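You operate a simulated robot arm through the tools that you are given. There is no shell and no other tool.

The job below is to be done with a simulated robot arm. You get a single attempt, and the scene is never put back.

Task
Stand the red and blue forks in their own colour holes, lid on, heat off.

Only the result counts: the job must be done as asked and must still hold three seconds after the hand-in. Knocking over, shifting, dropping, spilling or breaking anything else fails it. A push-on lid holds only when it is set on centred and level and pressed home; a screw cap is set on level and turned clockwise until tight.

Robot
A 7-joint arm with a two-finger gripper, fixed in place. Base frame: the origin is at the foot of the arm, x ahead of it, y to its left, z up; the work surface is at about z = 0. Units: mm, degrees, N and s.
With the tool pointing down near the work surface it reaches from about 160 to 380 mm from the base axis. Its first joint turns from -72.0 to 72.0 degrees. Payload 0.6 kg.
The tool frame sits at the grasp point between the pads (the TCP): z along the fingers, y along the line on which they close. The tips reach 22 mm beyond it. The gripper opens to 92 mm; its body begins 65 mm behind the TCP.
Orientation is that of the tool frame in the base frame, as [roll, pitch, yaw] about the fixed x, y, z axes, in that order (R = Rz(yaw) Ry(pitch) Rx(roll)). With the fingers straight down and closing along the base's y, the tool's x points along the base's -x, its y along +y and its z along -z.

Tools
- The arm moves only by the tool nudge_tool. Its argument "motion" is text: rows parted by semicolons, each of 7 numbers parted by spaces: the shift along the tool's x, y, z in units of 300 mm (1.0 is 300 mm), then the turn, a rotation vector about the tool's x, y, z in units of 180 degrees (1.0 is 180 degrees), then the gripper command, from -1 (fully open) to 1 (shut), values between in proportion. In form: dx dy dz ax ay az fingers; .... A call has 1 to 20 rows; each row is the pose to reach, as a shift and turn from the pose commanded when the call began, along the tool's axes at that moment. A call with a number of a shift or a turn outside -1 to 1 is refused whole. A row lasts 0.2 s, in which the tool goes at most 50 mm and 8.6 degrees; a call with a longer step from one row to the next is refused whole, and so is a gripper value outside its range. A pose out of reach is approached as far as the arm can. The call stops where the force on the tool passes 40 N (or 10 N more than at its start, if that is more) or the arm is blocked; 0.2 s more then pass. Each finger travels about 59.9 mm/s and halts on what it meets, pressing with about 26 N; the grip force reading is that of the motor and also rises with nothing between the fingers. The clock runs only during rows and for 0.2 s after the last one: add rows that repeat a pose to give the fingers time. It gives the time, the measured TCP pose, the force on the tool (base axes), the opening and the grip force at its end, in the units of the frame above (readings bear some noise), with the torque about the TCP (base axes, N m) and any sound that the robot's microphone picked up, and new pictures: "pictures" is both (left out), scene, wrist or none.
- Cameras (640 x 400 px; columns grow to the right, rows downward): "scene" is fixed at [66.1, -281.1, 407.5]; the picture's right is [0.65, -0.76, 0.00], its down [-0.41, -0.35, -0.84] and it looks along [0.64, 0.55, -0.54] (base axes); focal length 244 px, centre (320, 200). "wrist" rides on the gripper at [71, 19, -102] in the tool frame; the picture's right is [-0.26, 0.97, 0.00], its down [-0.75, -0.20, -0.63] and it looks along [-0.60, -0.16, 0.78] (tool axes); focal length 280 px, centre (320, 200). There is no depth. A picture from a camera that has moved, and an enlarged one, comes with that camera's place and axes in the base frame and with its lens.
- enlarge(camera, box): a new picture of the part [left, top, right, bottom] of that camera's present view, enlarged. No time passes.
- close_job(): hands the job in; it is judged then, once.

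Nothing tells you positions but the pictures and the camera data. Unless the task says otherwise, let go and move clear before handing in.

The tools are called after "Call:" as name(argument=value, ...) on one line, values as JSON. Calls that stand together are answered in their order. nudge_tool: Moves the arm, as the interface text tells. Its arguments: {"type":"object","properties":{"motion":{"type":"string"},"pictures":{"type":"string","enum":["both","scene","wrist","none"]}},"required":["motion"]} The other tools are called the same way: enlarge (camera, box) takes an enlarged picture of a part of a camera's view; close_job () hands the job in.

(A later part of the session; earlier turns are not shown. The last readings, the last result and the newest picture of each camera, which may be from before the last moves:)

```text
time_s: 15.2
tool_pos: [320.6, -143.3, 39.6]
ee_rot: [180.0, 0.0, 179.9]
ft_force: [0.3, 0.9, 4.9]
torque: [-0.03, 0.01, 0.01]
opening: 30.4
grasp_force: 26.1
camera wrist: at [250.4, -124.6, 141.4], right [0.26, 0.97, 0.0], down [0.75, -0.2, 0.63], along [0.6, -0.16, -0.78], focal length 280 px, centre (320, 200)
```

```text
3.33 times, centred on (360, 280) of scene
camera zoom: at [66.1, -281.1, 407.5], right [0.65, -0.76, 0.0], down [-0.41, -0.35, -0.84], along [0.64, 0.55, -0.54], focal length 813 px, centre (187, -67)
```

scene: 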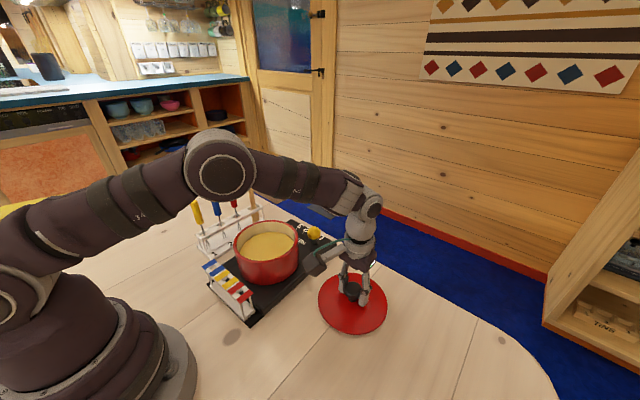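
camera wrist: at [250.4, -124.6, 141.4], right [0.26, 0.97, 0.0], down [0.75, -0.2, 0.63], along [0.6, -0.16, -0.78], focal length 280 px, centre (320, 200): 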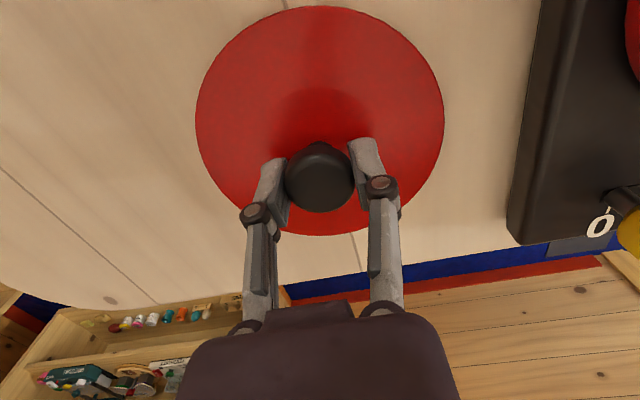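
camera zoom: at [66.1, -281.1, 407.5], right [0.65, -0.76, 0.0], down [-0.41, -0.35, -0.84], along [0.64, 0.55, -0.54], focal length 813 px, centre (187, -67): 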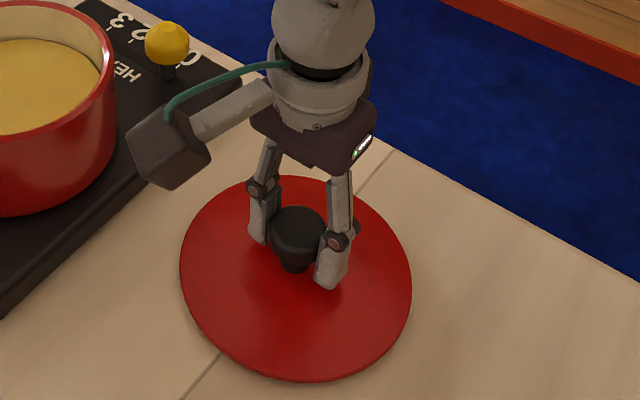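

The grip is firm at 30.4 mm and 26 N. I'll lift the lid straight up and check that it hangs level.

Call:
nudge_tool(motion="0 0 -0.03 0 0 0 0.6; 0 0 -0.08 0 0 0 0.6; 0 0 -0.15 0 0 0 0.6; 0 0 -0.23 0 0 0 0.6; 0 0 -0.31 0 0 0 0.6; 0 0 -0.3667 0 0 0 0.6; 0 0 -0.3667 0 0 0 0.6; 0 0 -0.3667 0 0 0 0.6")

Call:
enlarge(camera="wrist", box=[190, 0, 450, 240])

Call:
enlarge(camera="scene", box=[310, 170, 430, 310])

```text
time_s: 17.0
tool_pos: [321.7, -141.5, 150.0]
ee_rot: [179.9, 0.0, 180.0]
ft_force: [0.0, -0.5, -0.2]
torque: [0.0, -0.03, 0.02]
opening: 30.3
grasp_force: 26.3
camera wrist: at [249.5, -123.4, 250.9], right [0.26, 0.96, 0.0], down [0.75, -0.2, 0.63], along [0.6, -0.16, -0.78], focal length 280 px, centre (320, 200)
```

scene: 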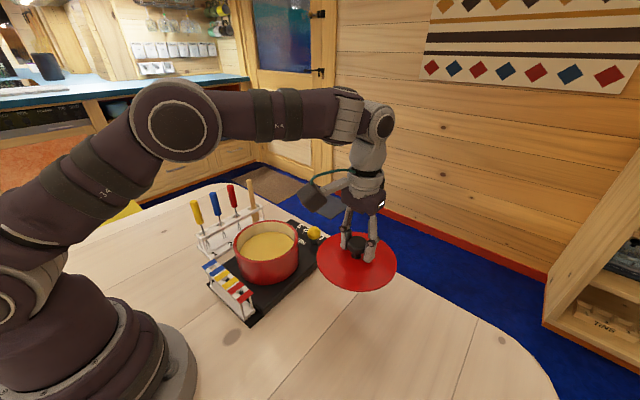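
wrist: 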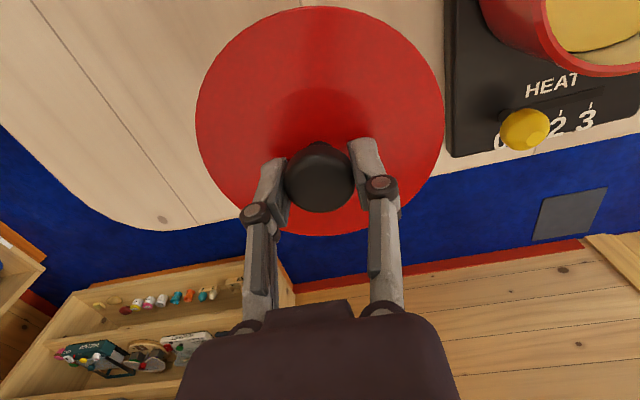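

```text
1.67 times, centred on (320, 120) of wrist
camera zoom: at [249.5, -123.4, 250.9], right [0.26, 0.96, 0.0], down [0.75, -0.2, 0.63], along [0.6, -0.16, -0.78], focal length 467 px, centre (320, 333)
```

zoom: 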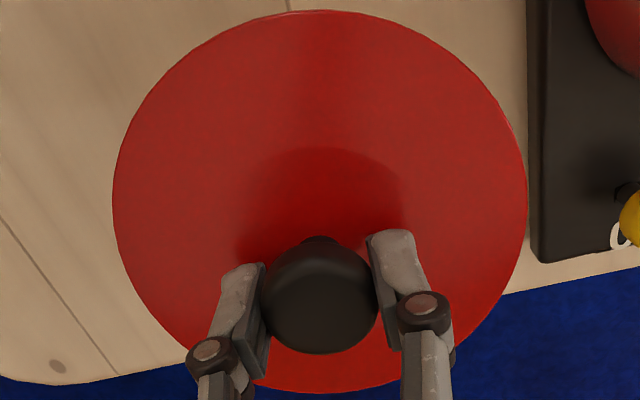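

```text
2.86 times, centred on (370, 240) of scene
camera zoom: at [66.1, -281.1, 407.5], right [0.65, -0.76, 0.0], down [-0.41, -0.35, -0.84], along [0.64, 0.55, -0.54], focal length 697 px, centre (177, 86)
```

zoom: 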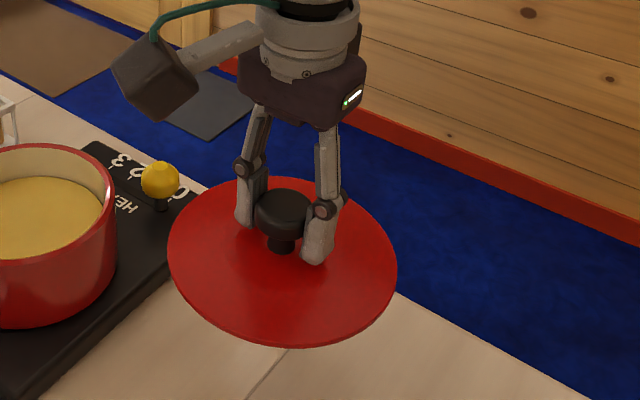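

The lid is held level. I'll carry it over the pot to about (273.5, 32), keeping height.

Call:
nudge_tool(motion="0.0263 0.097 0 0 0 0 0.6; 0.0527 0.1939 0 0 0 0 0.6; 0.079 0.2909 0 0 0 0 0.6; 0.1053 0.3878 0 0 0 0 0.6; 0.1317 0.4848 0 0 0 0 0.6; 0.158 0.5817 0 0 0 0 0.6; 0.158 0.5817 0 0 0 0 0.6; 0.158 0.5817 0 0 0 0 0.6; 0.158 0.5817 0 0 0 0 0.6")

Call:
enlarge(camera="wrist", box=[170, 0, 470, 240])

Call:
enlarge(camera="scene", box=[210, 170, 330, 310])

```text
time_s: 19.0
tool_pos: [272.4, 31.2, 149.4]
ee_rot: [180.0, 0.0, -180.0]
ft_force: [-0.4, -0.4, -0.7]
torque: [-0.03, 0.02, 0.01]
opening: 30.3
grasp_force: 26.8
camera wrist: at [202.4, 49.3, 250.5], right [0.26, 0.97, 0.0], down [0.75, -0.2, 0.63], along [0.6, -0.16, -0.78], focal length 280 px, centre (320, 200)
```

scene: 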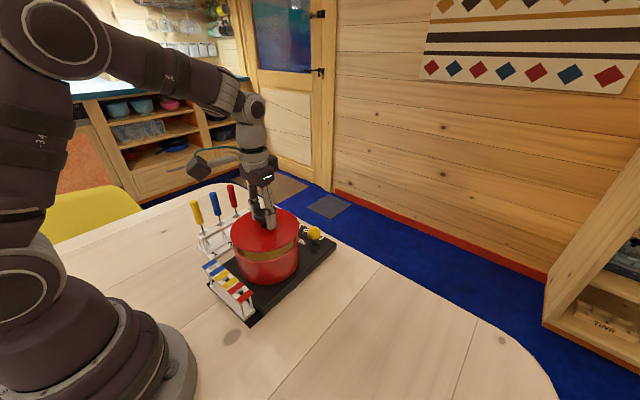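
wrist: 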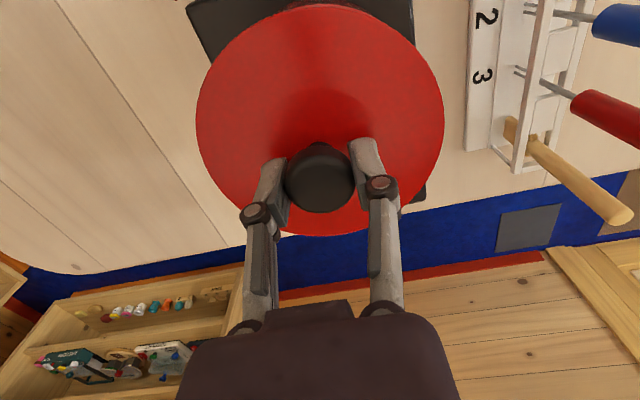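

```text
1.67 times, centred on (320, 120) of wrist
camera zoom: at [202.4, 49.3, 250.5], right [0.26, 0.97, 0.0], down [0.75, -0.2, 0.63], along [0.6, -0.16, -0.78], focal length 467 px, centre (320, 333)
```

zoom: 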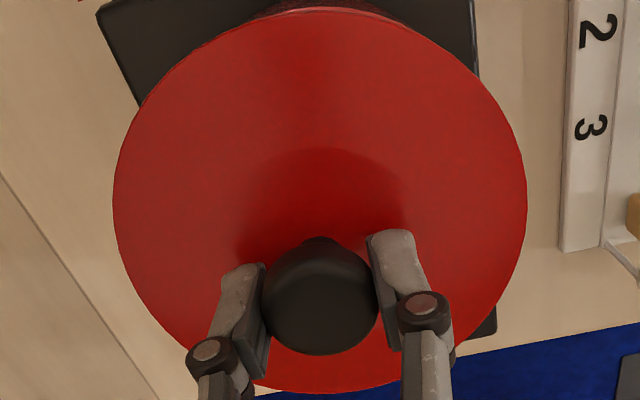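

```text
2.86 times, centred on (270, 240) of scene
camera zoom: at [66.1, -281.1, 407.5], right [0.65, -0.76, 0.0], down [-0.41, -0.35, -0.84], along [0.64, 0.55, -0.54], focal length 697 px, centre (463, 86)
```

zoom: 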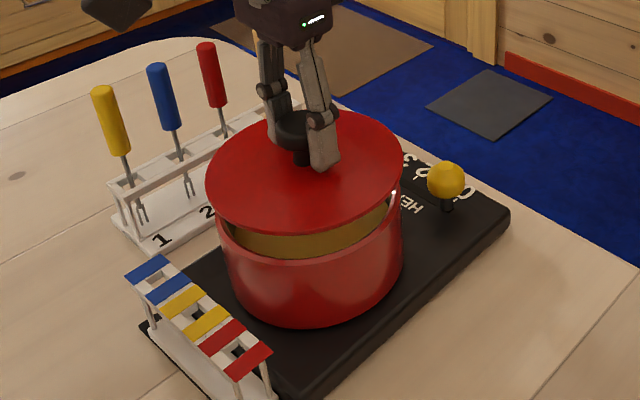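

The lid is roughly over the pot with about 25 mm gap. I'll lower to about 8 mm above the rim for fine alignment.

Call:
nudge_tool(motion="0 0 0.02 0 0 0 0.6; 0 0 0.04 0 0 0 0.6; 0 0 0.0567 0 0 0 0.6; 0 0 0.0567 0 0 0 0.6; 0 0 0.0567 0 0 0 0.6", pictures="none")

Call:
enlarge(camera="wrist", box=[170, 0, 470, 240])

Call:
enlarge(camera="scene", box=[220, 190, 320, 290])

```text
time_s: 20.2
tool_pos: [273.3, 32.7, 132.3]
ee_rot: [179.9, -0.1, -180.0]
ft_force: [0.5, -0.4, -1.0]
torque: [0.02, -0.02, 0.01]
opening: 30.3
grasp_force: 25.9
```

```text
1.67 times, centred on (320, 120) of wrist
camera zoom: at [202.5, 50.2, 234.0], right [0.26, 0.97, 0.0], down [0.75, -0.2, 0.63], along [0.6, -0.16, -0.78], focal length 467 px, centre (320, 333)
```

zoom: 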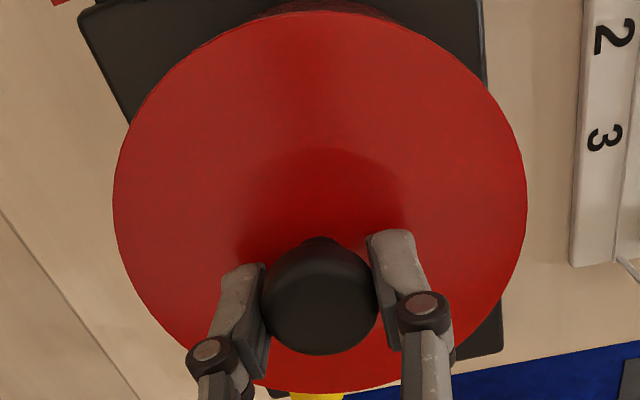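

```text
4.00 times, centred on (270, 240) of scene
camera zoom: at [66.1, -281.1, 407.5], right [0.65, -0.76, 0.0], down [-0.41, -0.35, -0.84], along [0.64, 0.55, -0.54], focal length 976 px, centre (520, 40)
```

zoom: 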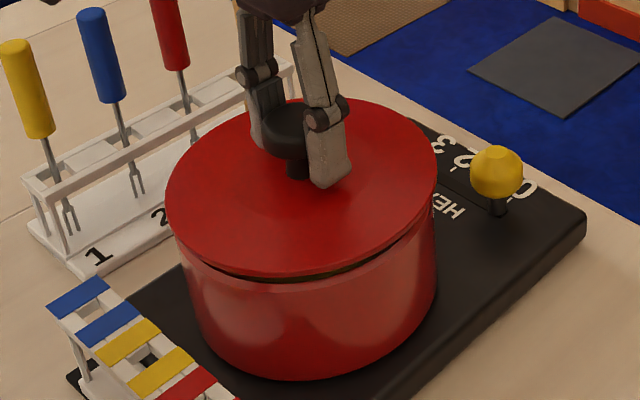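

I'll look at the left and right edges of the lid against the pot more closely.

Call:
enlarge(camera="scene", box=[225, 225, 265, 265])

Call:
enlarge(camera="scene", box=[275, 215, 315, 255])

Call:
enlarge(camera="wrist", box=[180, 0, 320, 100])

Call:
enlarge(camera="wrist", box=[320, 0, 460, 100])

```text
10.00 times, centred on (245, 245) of scene
camera zoom: at [66.1, -281.1, 407.5], right [0.65, -0.76, 0.0], down [-0.41, -0.35, -0.84], along [0.64, 0.55, -0.54], focal length 2440 px, centre (1070, -250)
```

zoom: 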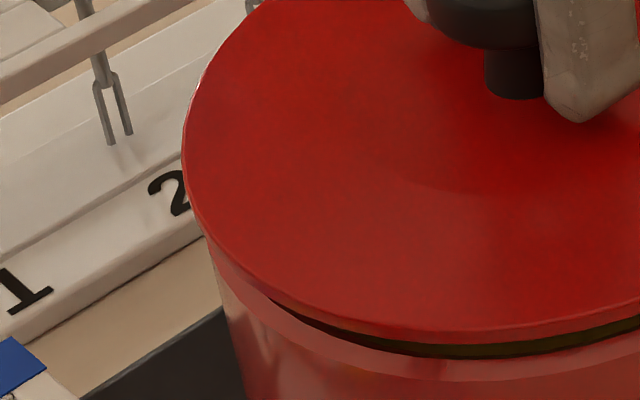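

```text
10.00 times, centred on (295, 235) of scene
camera zoom: at [66.1, -281.1, 407.5], right [0.65, -0.76, 0.0], down [-0.41, -0.35, -0.84], along [0.64, 0.55, -0.54], focal length 2440 px, centre (570, -150)
```

zoom: 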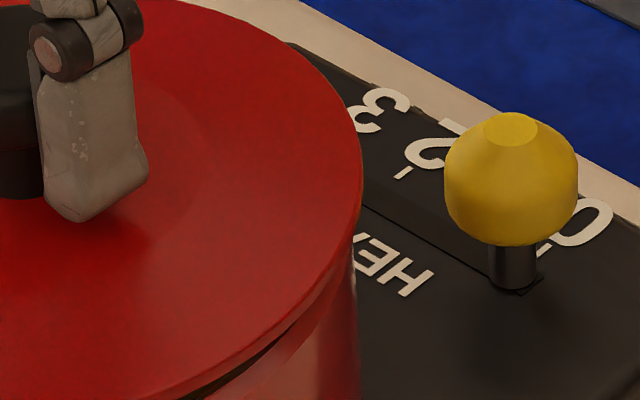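

```text
4.00 times, centred on (250, 50) of wrist
camera zoom: at [202.5, 50.2, 234.0], right [0.26, 0.97, 0.0], down [0.75, -0.2, 0.63], along [0.6, -0.16, -0.78], focal length 1122 px, centre (600, 800)
```

zoom: 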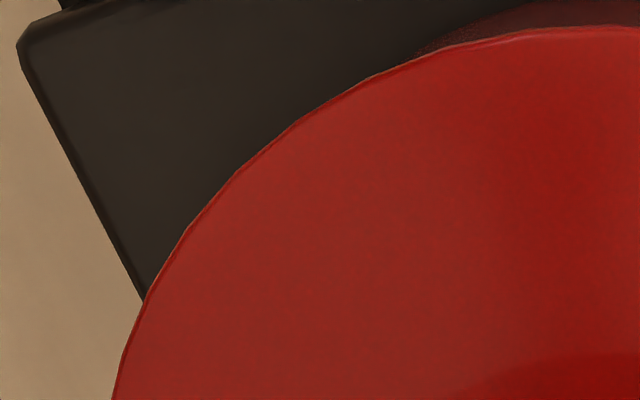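

```text
4.00 times, centred on (390, 50) of wrist
camera zoom: at [202.5, 50.2, 234.0], right [0.26, 0.97, 0.0], down [0.75, -0.2, 0.63], along [0.6, -0.16, -0.78], focal length 1122 px, centre (40, 800)
```

zoom: 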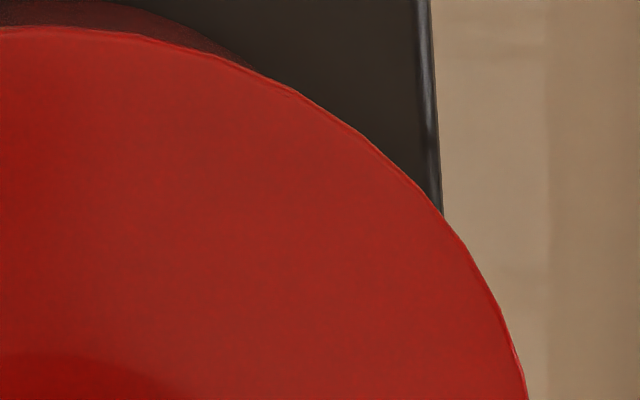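

The lid is within about 1 mm of the pot's centre in both views. I'll lower it slowly, watching the force.

Call:
nudge_tool(motion="0 0 0.0067 0 0 0 0.6; 0 0 0.0133 0 0 0 0.6; 0 0 0.02 0 0 0 0.6; 0 0 0.0233 0 0 0 0.6; 0 0 0.0233 0 0 0 0.6", pictures="none")

Call:
enlarge(camera="scene", box=[220, 200, 320, 290])

Call:
enlarge(camera="scene", box=[235, 245, 285, 285])

```text
time_s: 21.4
tool_pos: [274.2, 32.7, 124.9]
ee_rot: [-180.0, -0.1, 180.0]
ft_force: [-0.4, 0.1, -0.6]
torque: [-0.01, -0.01, -0.01]
opening: 30.4
grasp_force: 25.9
```

```text
4.44 times, centred on (270, 245) of scene
camera zoom: at [66.1, -281.1, 407.5], right [0.65, -0.76, 0.0], down [-0.41, -0.35, -0.84], along [0.64, 0.55, -0.54], focal length 1085 px, centre (542, 0)
```

zoom: 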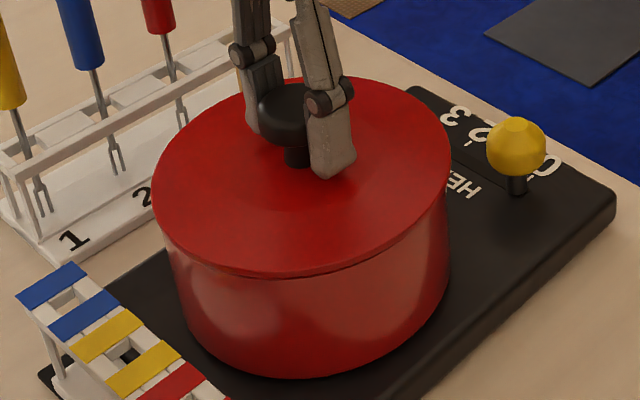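

```text
10.00 times, centred on (260, 265) of scene
camera zoom: at [66.1, -281.1, 407.5], right [0.65, -0.76, 0.0], down [-0.41, -0.35, -0.84], along [0.64, 0.55, -0.54], focal length 2440 px, centre (920, -450)
```

zoom: 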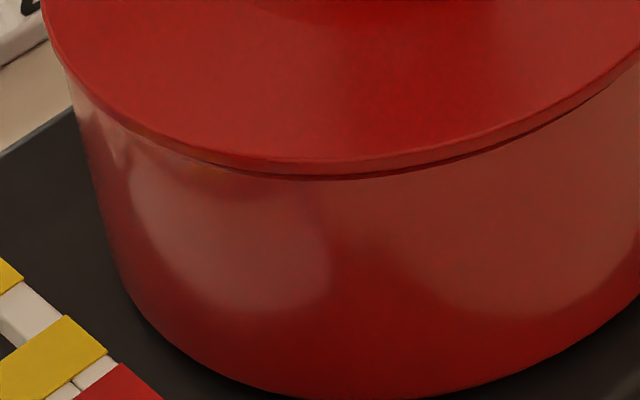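

There's no contact force yet and the lid is nearly at the rim. I'll continue in 1 mm steps.

Call:
nudge_tool(motion="0 0 0.0033 0 0 0 0.6; 0 0 0.0067 0 0 0 0.6; 0 0 0.01 0 0 0 0.6; 0 0 0.01 0 0 0 0.6", pictures="none")

Call:
enlarge(camera="scene", box=[235, 245, 285, 285])

Call:
enlarge(camera="scene", box=[275, 225, 315, 265])

Call:
enlarge(camera="scene", box=[222, 225, 262, 265])

```text
time_s: 22.4
tool_pos: [274.4, 33.3, 123.1]
ee_rot: [179.9, 0.0, -179.9]
ft_force: [-0.4, -0.8, -1.8]
torque: [0.02, -0.03, -0.02]
opening: 30.3
grasp_force: 26.2
```

```text
10.00 times, centred on (260, 265) of scene
camera zoom: at [66.1, -281.1, 407.5], right [0.65, -0.76, 0.0], down [-0.41, -0.35, -0.84], along [0.64, 0.55, -0.54], focal length 2440 px, centre (920, -450)
```

zoom: 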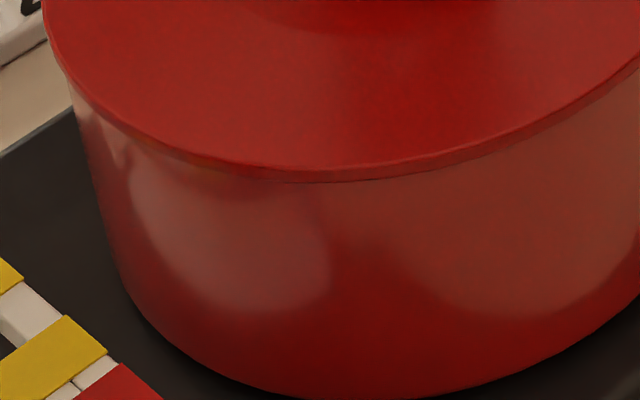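

```text
10.00 times, centred on (295, 245) of scene
camera zoom: at [66.1, -281.1, 407.5], right [0.65, -0.76, 0.0], down [-0.41, -0.35, -0.84], along [0.64, 0.55, -0.54], focal length 2440 px, centre (570, -250)
```

zoom: 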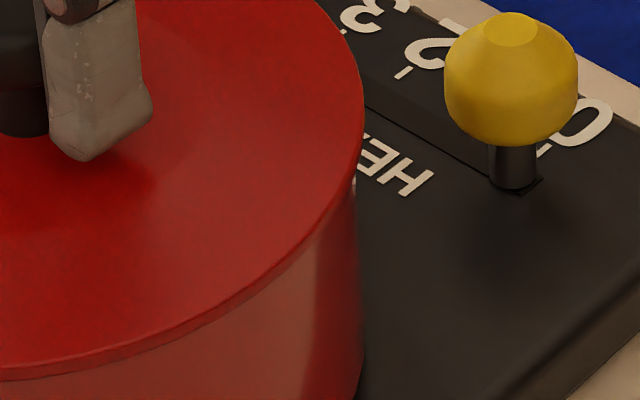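

```text
10.00 times, centred on (242, 245) of scene
camera zoom: at [66.1, -281.1, 407.5], right [0.65, -0.76, 0.0], down [-0.41, -0.35, -0.84], along [0.64, 0.55, -0.54], focal length 2440 px, centre (1100, -250)
```

zoom: 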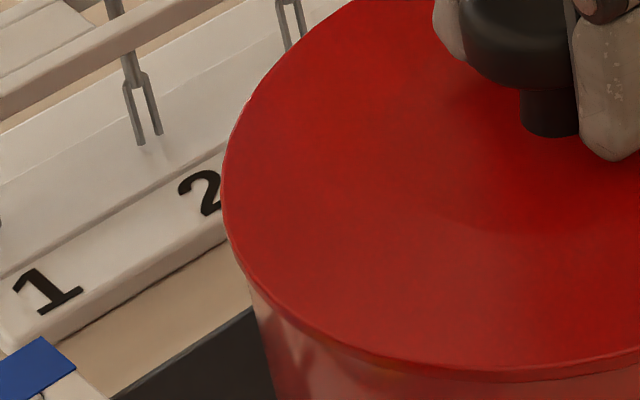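

Very little force so far, so I'll keep lowering in small steps until contact.

Call:
nudge_tool(motion="0 0 0.0027 0 0 0 0.6; 0 0 0.0053 0 0 0 0.6; 0 0 0.008 0 0 0 0.6; 0 0 0.008 0 0 0 0.6", pictures="none")

Call:
enlarge(camera="scene", box=[235, 245, 285, 285])

```text
time_s: 23.4
tool_pos: [274.9, 31.4, 120.3]
ee_rot: [179.9, 0.1, 180.0]
ft_force: [2.6, 2.5, 18.0]
torque: [0.03, -0.03, 0.05]
opening: 30.6
grasp_force: 25.5
```

```text
10.00 times, centred on (260, 265) of scene
camera zoom: at [66.1, -281.1, 407.5], right [0.65, -0.76, 0.0], down [-0.41, -0.35, -0.84], along [0.64, 0.55, -0.54], focal length 2440 px, centre (920, -450)
```

zoom: 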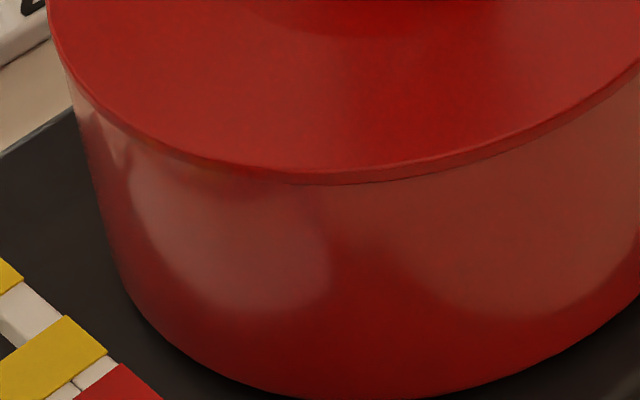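

Contact reads 18 N upward with a small torque, so it is level. I'll press further to seat the lid.

Call:
nudge_tool(motion="0 0 0.0013 0 0 0 0.6; 0 0 0.0027 0 0 0 0.6; 0 0 0.004 0 0 0 0.6; 0 0 0.004 0 0 0 0.6", pictures="none")

Call:
enlarge(camera="scene", box=[235, 245, 285, 285])

Call:
enlarge(camera="scene", box=[220, 190, 320, 290])

```text
time_s: 24.4
tool_pos: [274.3, 32.0, 120.3]
ee_rot: [-180.0, 0.2, -180.0]
ft_force: [6.2, 0.4, 14.8]
torque: [0.03, -0.33, 0.01]
opening: 30.4
grasp_force: 26.0
```

```text
10.00 times, centred on (260, 265) of scene
camera zoom: at [66.1, -281.1, 407.5], right [0.65, -0.76, 0.0], down [-0.41, -0.35, -0.84], along [0.64, 0.55, -0.54], focal length 2440 px, centre (920, -450)
```

zoom: 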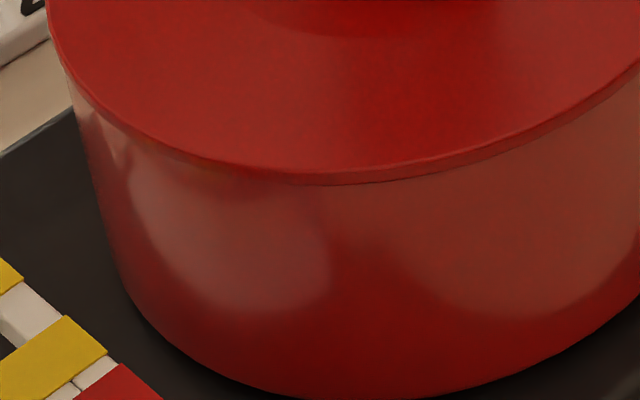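

```text
4.00 times, centred on (270, 240) of scene
camera zoom: at [66.1, -281.1, 407.5], right [0.65, -0.76, 0.0], down [-0.41, -0.35, -0.84], along [0.64, 0.55, -0.54], focal length 976 px, centre (520, 40)
```

zoom: 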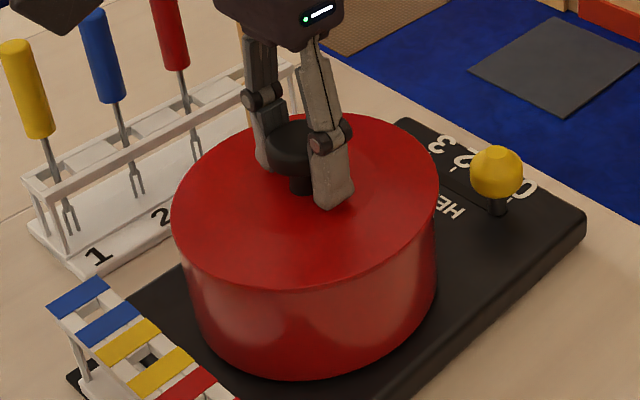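

There's now a small sideways force (+6 N in x), so the pot wants the lid slightly further to +x. I'll ease 1 mm in +x and look at the seam.

Call:
nudge_tool(motion="-0.0017 0 0 0 0 0 0.6; -0.0033 0 0 0 0 0 0.6; -0.0033 0 0 0 0 0 0.6", pictures="none")

Call:
enlarge(camera="scene", box=[250, 255, 275, 275])

Call:
enlarge(camera="scene", box=[280, 240, 305, 260])

Call:
enlarge(camera="scene", box=[228, 240, 253, 260])

Call:
enlarge(camera="wrist", box=[170, 0, 470, 240])

```text
time_s: 25.2
tool_pos: [274.8, 32.1, 118.8]
ee_rot: [180.0, -0.1, -180.0]
ft_force: [-4.3, 2.4, 10.0]
torque: [0.03, 0.57, -0.04]
opening: 30.3
grasp_force: 25.8
```

```text
16.00 times, centred on (262, 265) of scene
camera zoom: at [66.1, -281.1, 407.5], right [0.65, -0.76, 0.0], down [-0.41, -0.35, -0.84], along [0.64, 0.55, -0.54], focal length 3904 px, centre (1240, -840)
```

zoom: 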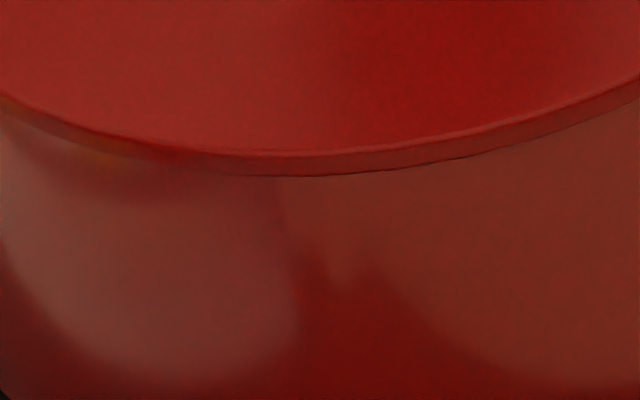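

```text
16.00 times, centred on (292, 250) of scene
camera zoom: at [66.1, -281.1, 407.5], right [0.65, -0.76, 0.0], down [-0.41, -0.35, -0.84], along [0.64, 0.55, -0.54], focal length 3904 px, centre (760, -600)
```

zoom: 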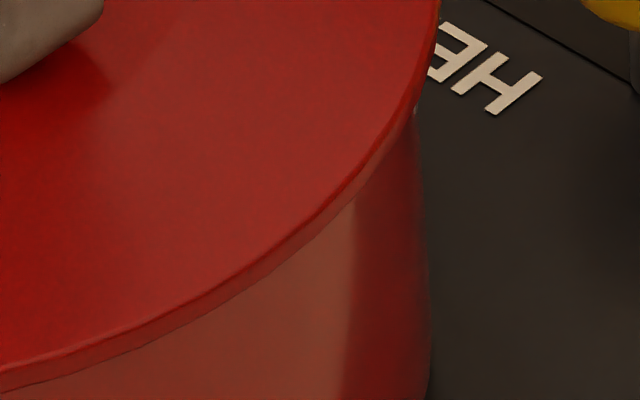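

```text
16.00 times, centred on (240, 250) of scene
camera zoom: at [66.1, -281.1, 407.5], right [0.65, -0.76, 0.0], down [-0.41, -0.35, -0.84], along [0.64, 0.55, -0.54], focal length 3904 px, centre (1592, -600)
```

zoom: 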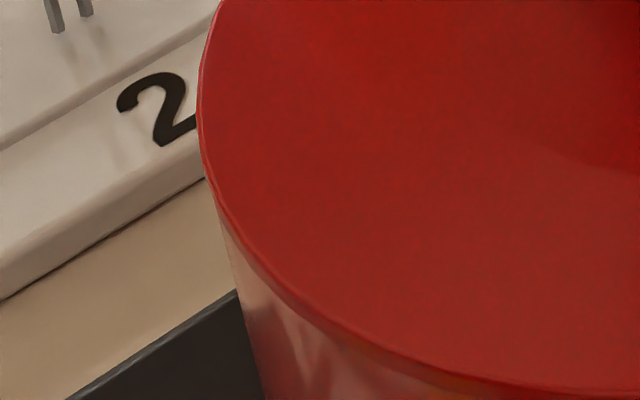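

```text
1.67 times, centred on (320, 120) of wrist
camera zoom: at [203.6, 50.0, 220.3], right [0.26, 0.96, 0.0], down [0.75, -0.2, 0.62], along [0.6, -0.16, -0.78], focal length 467 px, centre (320, 333)
```

zoom: 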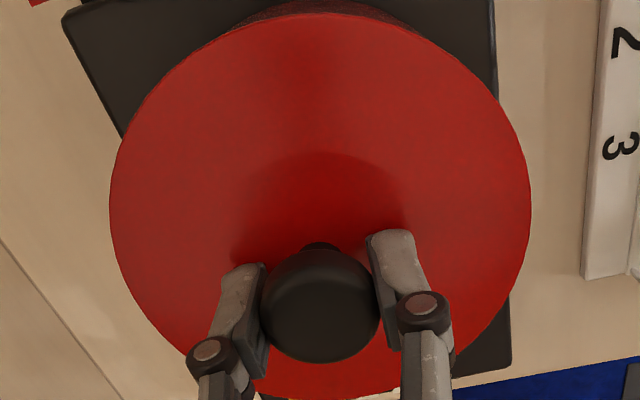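

The lid dropped another 1.5 mm, so it is entering the pot, with the −x side touching. I'll go back about 0.5 mm in x and press down.

Call:
nudge_tool(motion="0.0015 0 0 0 0 0 0.6; 0.0015 0 0.0027 0 0 0 0.6; 0.0015 0 0.0053 0 0 0 0.6; 0.0015 0 0.0053 0 0 0 0.6", pictures="none")

Call:
enlarge(camera="scene", box=[250, 255, 275, 275])

Call:
enlarge(camera="scene", box=[228, 250, 253, 270])

Call:
enlarge(camera="scene", box=[280, 240, 305, 260])

```text
time_s: 26.2
tool_pos: [274.6, 31.6, 119.1]
ee_rot: [-180.0, 0.1, -180.0]
ft_force: [-4.6, 2.4, 17.5]
torque: [0.01, 0.03, 0.03]
opening: 30.3
grasp_force: 26.3
```

```text
16.00 times, centred on (262, 265) of scene
camera zoom: at [66.1, -281.1, 407.5], right [0.65, -0.76, 0.0], down [-0.41, -0.35, -0.84], along [0.64, 0.55, -0.54], focal length 3904 px, centre (1240, -840)
```

zoom: 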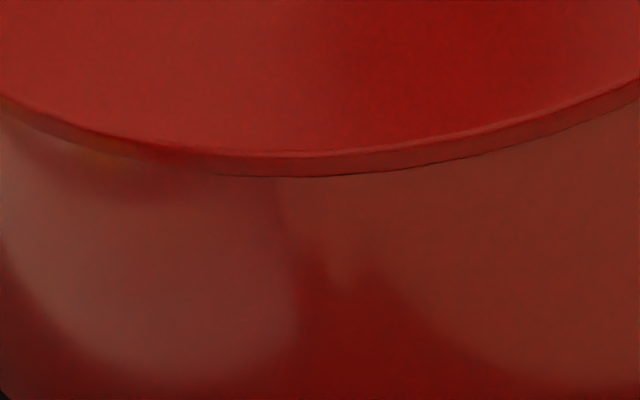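

```text
16.00 times, centred on (240, 260) of scene
camera zoom: at [66.1, -281.1, 407.5], right [0.65, -0.76, 0.0], down [-0.41, -0.35, -0.84], along [0.64, 0.55, -0.54], focal length 3904 px, centre (1592, -760)
```

zoom: 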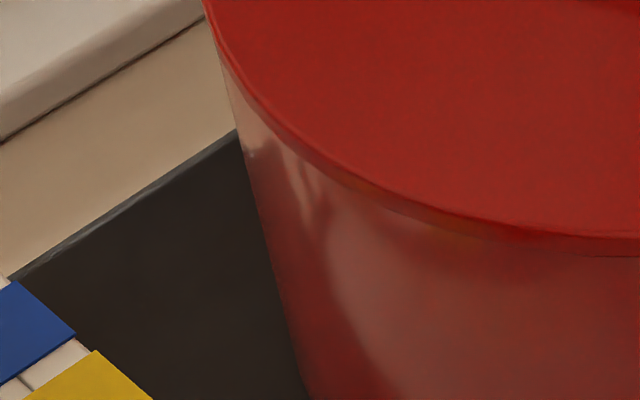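

```text
16.00 times, centred on (292, 250) of scene
camera zoom: at [66.1, -281.1, 407.5], right [0.65, -0.76, 0.0], down [-0.41, -0.35, -0.84], along [0.64, 0.55, -0.54], focal length 3904 px, centre (760, -600)
```

zoom: 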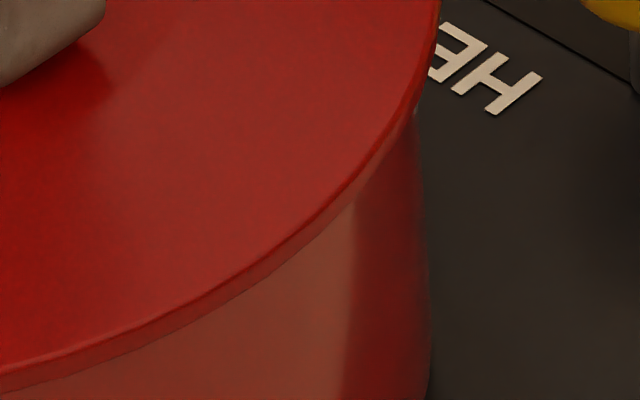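

The torque has vanished and the lid is sitting level. I'll press harder, towards the 40 N stop, to seat it home.

Call:
nudge_tool(motion="0 0 0.003 0 0 0 0.6; 0 0 0.006 0 0 0 0.6; 0 0 0.009 0 0 0 0.6; 0 0 0.012 0 0 0 0.6; 0 0 0.012 0 0 0 0.6", pictures="scene")

Call:
enlarge(camera="scene", box=[220, 190, 320, 290])

Call:
enlarge(camera="scene", box=[250, 255, 275, 275])

```text
time_s: 27.0
tool_pos: [273.3, 30.8, 116.0]
ee_rot: [-179.9, 0.1, 179.9]
ft_force: [-1.9, -1.5, 8.3]
torque: [0.05, 0.04, 0.04]
opening: 30.2
grasp_force: 26.0
stopped in row 3: the force on the tool passed its limit at 46 N (the readings are from after the stop); the commanded pose is now the measured one
```

scene: 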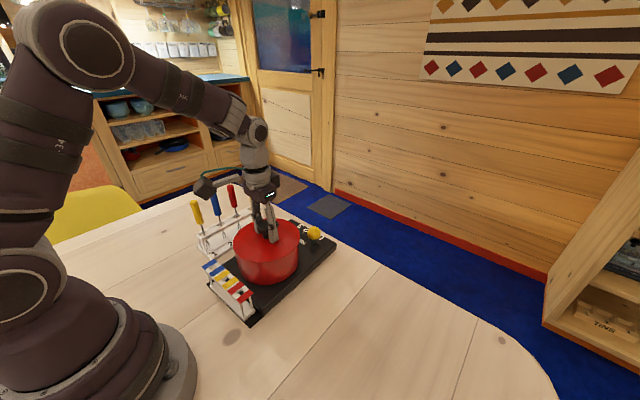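

```text
4.00 times, centred on (270, 240) of scene
camera zoom: at [66.1, -281.1, 407.5], right [0.65, -0.76, 0.0], down [-0.41, -0.35, -0.84], along [0.64, 0.55, -0.54], focal length 976 px, centre (520, 40)
```

zoom: 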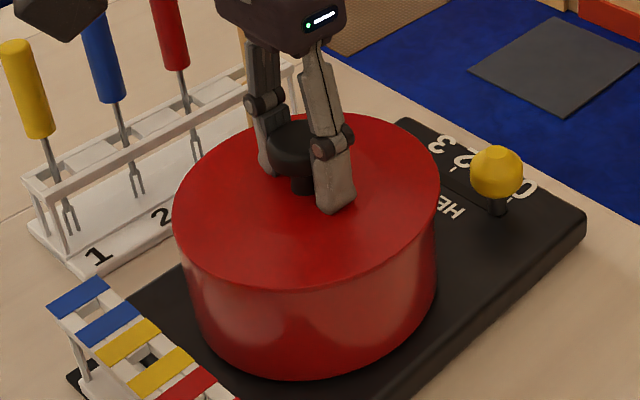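

```text
16.00 times, centred on (262, 265) of scene
camera zoom: at [66.1, -281.1, 407.5], right [0.65, -0.76, 0.0], down [-0.41, -0.35, -0.84], along [0.64, 0.55, -0.54], focal length 3904 px, centre (1240, -840)
```

zoom: 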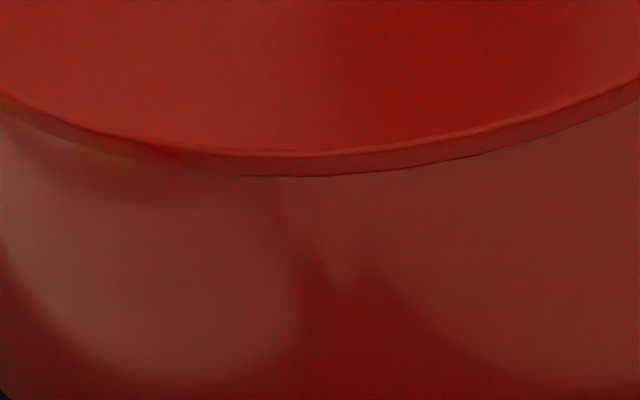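

The press reached 46 N and the seam hasn't moved since contact, so the lid looks seated. I'll release gently, rise, and inspect.

Call:
nudge_tool(motion="0 0 0 0 0 0 0.2; 0 0 0 0 0 0 -0.1; 0 0 0 0 0 0 -0.2; 0 0 0 0 0 0 -0.2; 0 0 -0.05 0 0 0 -0.2; 0 0 -0.12 0 0 0 -0.2; 0 0 -0.2 0 0 0 -0.2; 0 0 -0.2 0 0 0 -0.2; 0 0 -0.2 0 0 0 -0.2")

Call:
enlarge(camera="scene", box=[220, 190, 320, 290])

Call:
enlarge(camera="scene", box=[250, 255, 275, 275])

Call:
enlarge(camera="wrist", box=[170, 0, 470, 240])

```text
time_s: 29.0
tool_pos: [276.5, 32.0, 176.9]
ee_rot: [-180.0, 0.2, 179.8]
ft_force: [-0.2, -0.3, 0.2]
torque: [0.0, -0.01, -0.02]
opening: 55.2
grasp_force: 0.1
camera wrist: at [204.0, 50.3, 277.5], right [0.26, 0.96, 0.0], down [0.75, -0.2, 0.63], along [0.61, -0.17, -0.78], focal length 280 px, centre (320, 200)
```

scene: 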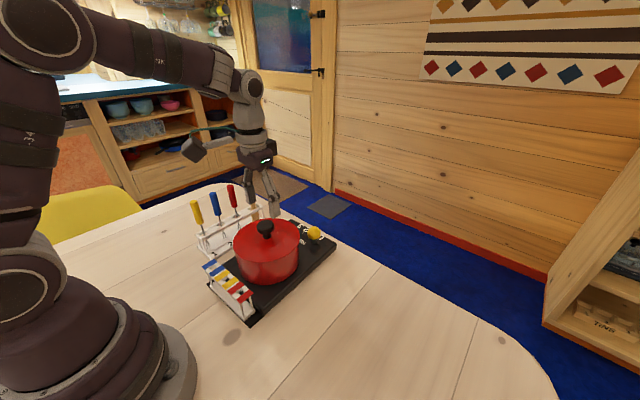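
wrist: 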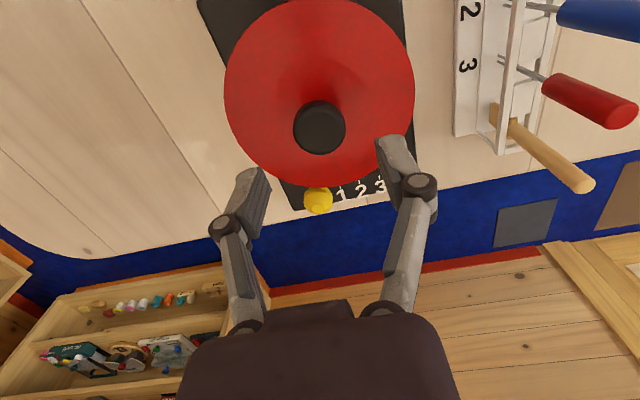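

```text
4.00 times, centred on (270, 240) of scene
camera zoom: at [66.1, -281.1, 407.5], right [0.65, -0.76, 0.0], down [-0.41, -0.35, -0.84], along [0.64, 0.55, -0.54], focal length 976 px, centre (520, 40)
```

zoom: 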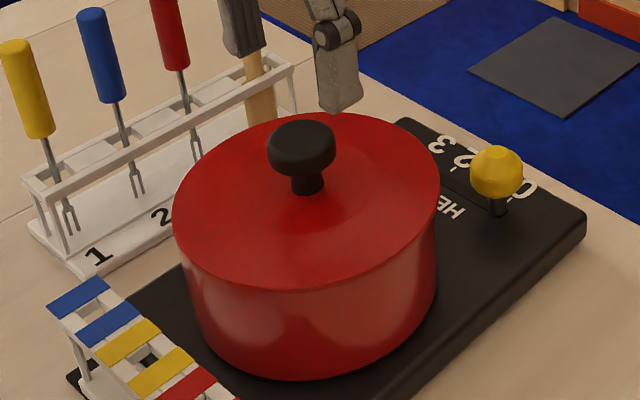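

```text
16.00 times, centred on (262, 265) of scene
camera zoom: at [66.1, -281.1, 407.5], right [0.65, -0.76, 0.0], down [-0.41, -0.35, -0.84], along [0.64, 0.55, -0.54], focal length 3904 px, centre (1240, -840)
```

zoom: 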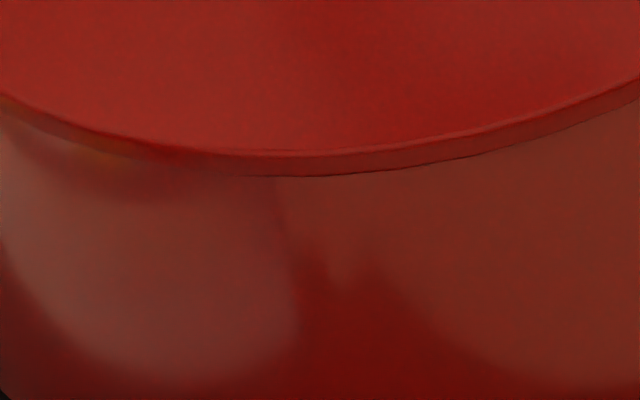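

```text
1.67 times, centred on (320, 120) of wrist
camera zoom: at [204.0, 50.3, 277.5], right [0.26, 0.96, 0.0], down [0.75, -0.2, 0.63], along [0.61, -0.17, -0.78], focal length 467 px, centre (320, 333)
```

zoom: 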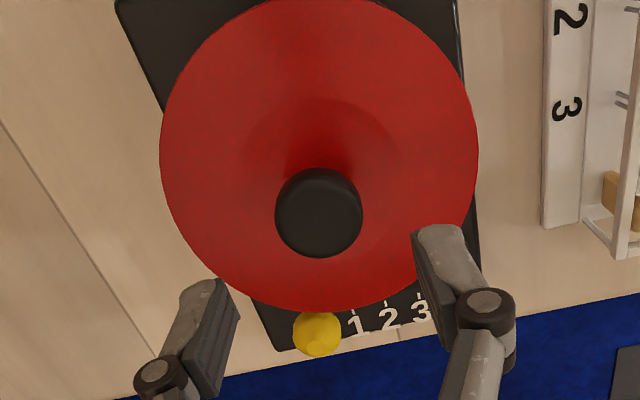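

The lid sits level and central, with the knob at about (274, 31). To be sure it is home, I'll close the fingers and press straight down on the knob top.

Call:
nudge_tool(motion="0.003 0 0 0 0 0 0.3; 0.003 0 0 0 0 0 0.8; 0.003 0 0 0 0 0 1; 0.003 0 0.03 0 0 0 1; 0.003 0 0.06 0 0 0 1; 0.003 0 0.08 0 0 0 1; 0.003 0 0.08 0 0 0 1", pictures="wrist")

Call:
enlarge(camera="scene", box=[220, 180, 320, 280])

```text
time_s: 30.6
tool_pos: [273.9, 32.1, 151.2]
ee_rot: [-179.9, 0.1, 179.9]
ft_force: [-0.6, -0.8, -0.8]
torque: [0.03, 0.02, 0.0]
opening: 0.1
grasp_force: 25.8
camera wrist: at [202.3, 49.6, 253.2], right [0.26, 0.96, 0.0], down [0.75, -0.2, 0.63], along [0.6, -0.17, -0.78], focal length 280 px, centre (320, 200)
```

wrist: 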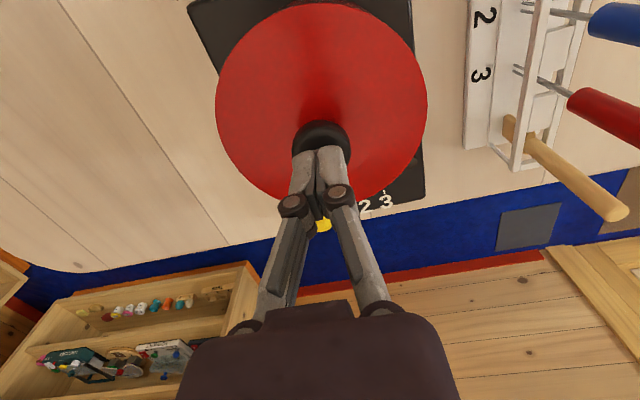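

```text
4.00 times, centred on (270, 230) of scene
camera zoom: at [66.1, -281.1, 407.5], right [0.65, -0.76, 0.0], down [-0.41, -0.35, -0.84], along [0.64, 0.55, -0.54], focal length 976 px, centre (520, 80)
```

zoom: 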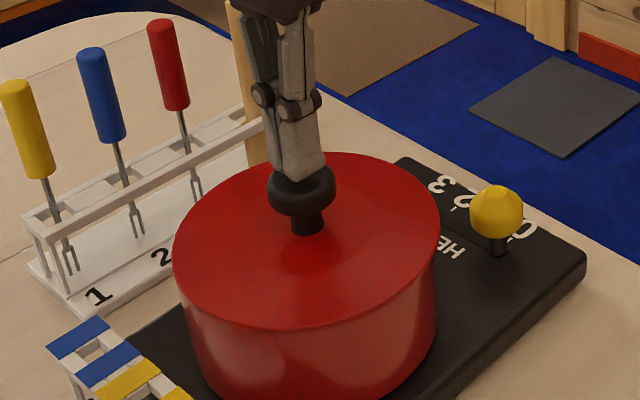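

The fingertips are just above the knob. I'll press down in 1 mm steps, stopping at 40 N.

Call:
nudge_tool(motion="0 0 0.0033 0 0 0 1; 0 0 0.0067 0 0 0 1; 0 0 0.01 0 0 0 1; 0 0 0.0133 0 0 0 1; 0 0 0.0167 0 0 0 1; 0 0 0.02 0 0 0 1; 0 0 0.0233 0 0 0 1; 0 0 0.0267 0 0 0 1; 0 0 0.03 0 0 0 1; 0 0 0.0333 0 0 0 1; 0 0 0.0367 0 0 0 1; 0 0 0.04 0 0 0 1", pictures="none")

Call:
enlarge(camera="scene", box=[220, 190, 320, 290])

Call:
enlarge(camera="scene", box=[250, 255, 275, 275])

```text
time_s: 32.3
tool_pos: [272.1, 32.0, 146.5]
ee_rot: [-179.9, 0.2, 179.9]
ft_force: [-3.6, -0.7, 11.1]
torque: [-0.07, 0.11, -0.04]
opening: 5.9
grasp_force: 26.6
stopped in row 8: the force on the tool passed its limit at 45 N (the readings are from after the stop); the commanded pose is now the measured one
```

```text
4.00 times, centred on (270, 240) of scene
camera zoom: at [66.1, -281.1, 407.5], right [0.65, -0.76, 0.0], down [-0.41, -0.35, -0.84], along [0.64, 0.55, -0.54], focal length 976 px, centre (520, 40)
```

zoom: 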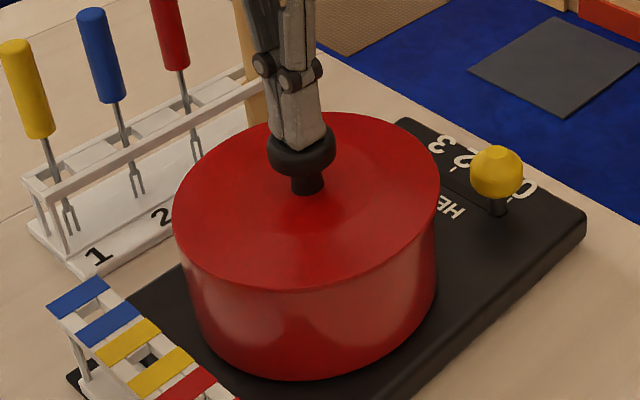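

```text
16.00 times, centred on (262, 265) of scene
camera zoom: at [66.1, -281.1, 407.5], right [0.65, -0.76, 0.0], down [-0.41, -0.35, -0.84], along [0.64, 0.55, -0.54], focal length 3904 px, centre (1240, -840)
```

zoom: 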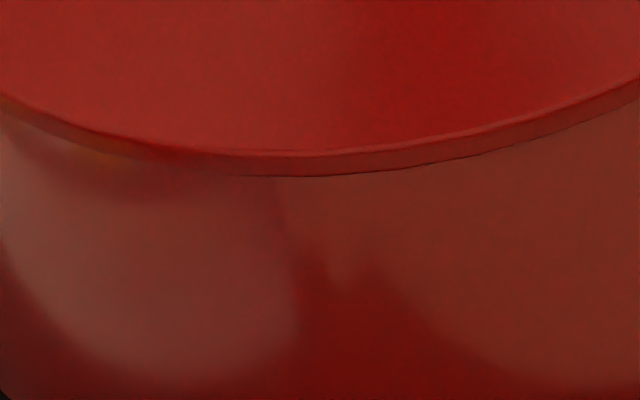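

The lid did not move under 45 N, so it is home. I'll rise and head over to the blue fork.

Call:
nudge_tool(motion="0 0 -0.1 0 0 0 1; 0 0 -0.2 0 0 0 0.7; 0.0122 0.13 -0.2 0 0 0 0.4; 0.0244 0.26 -0.2 0 0 0 0; 0.0365 0.39 -0.2 0 0 0 -0.3; 0.0487 0.5133 -0.2 0 0 0 -0.3; 0.0487 0.5133 -0.2 0 0 0 -0.3; 0.0487 0.5133 -0.2 0 0 0 -0.3")

Call:
enlarge(camera="wrist", box=[220, 20, 420, 180])

Call:
enlarge(camera="scene", box=[180, 130, 280, 260])

```text
time_s: 34.1
tool_pos: [259.6, 187.4, 204.6]
ee_rot: [-179.9, 0.3, 179.8]
ft_force: [-0.6, 0.2, -0.8]
torque: [-0.01, 0.03, 0.04]
opening: 59.8
grasp_force: 0.1
camera wrist: at [187.6, 205.6, 306.3], right [0.26, 0.96, 0.0], down [0.75, -0.21, 0.63], along [0.61, -0.17, -0.78], focal length 280 px, centre (320, 200)
```

scene: 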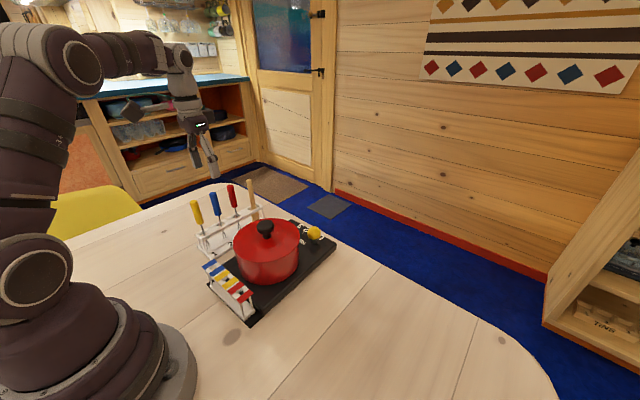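
wrist: 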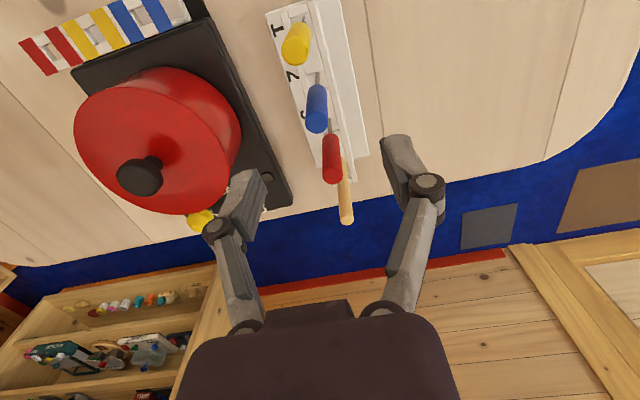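

```text
2.50 times, centred on (320, 100) of wrist
camera zoom: at [187.6, 205.6, 306.3], right [0.26, 0.96, 0.0], down [0.75, -0.21, 0.63], along [0.61, -0.17, -0.78], focal length 701 px, centre (320, 450)
```

zoom: 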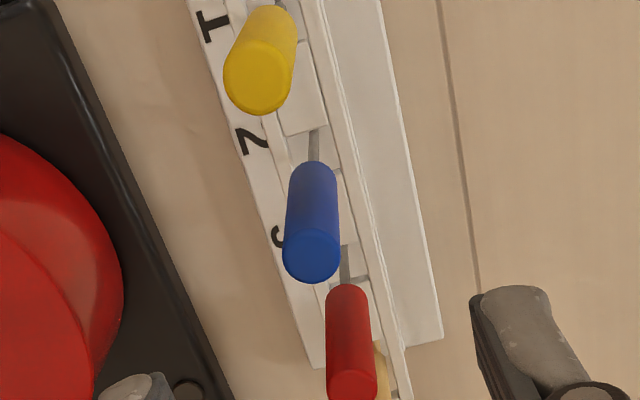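

```text
3.08 times, centred on (230, 195) of scene
camera zoom: at [66.1, -281.1, 407.5], right [0.65, -0.76, 0.0], down [-0.41, -0.35, -0.84], along [0.64, 0.55, -0.54], focal length 751 px, centre (597, 215)
```

zoom: 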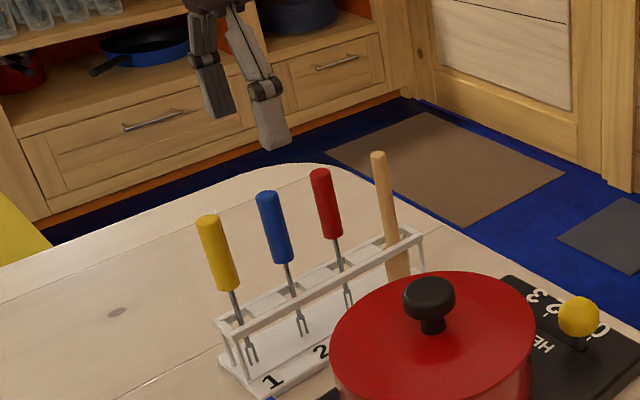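

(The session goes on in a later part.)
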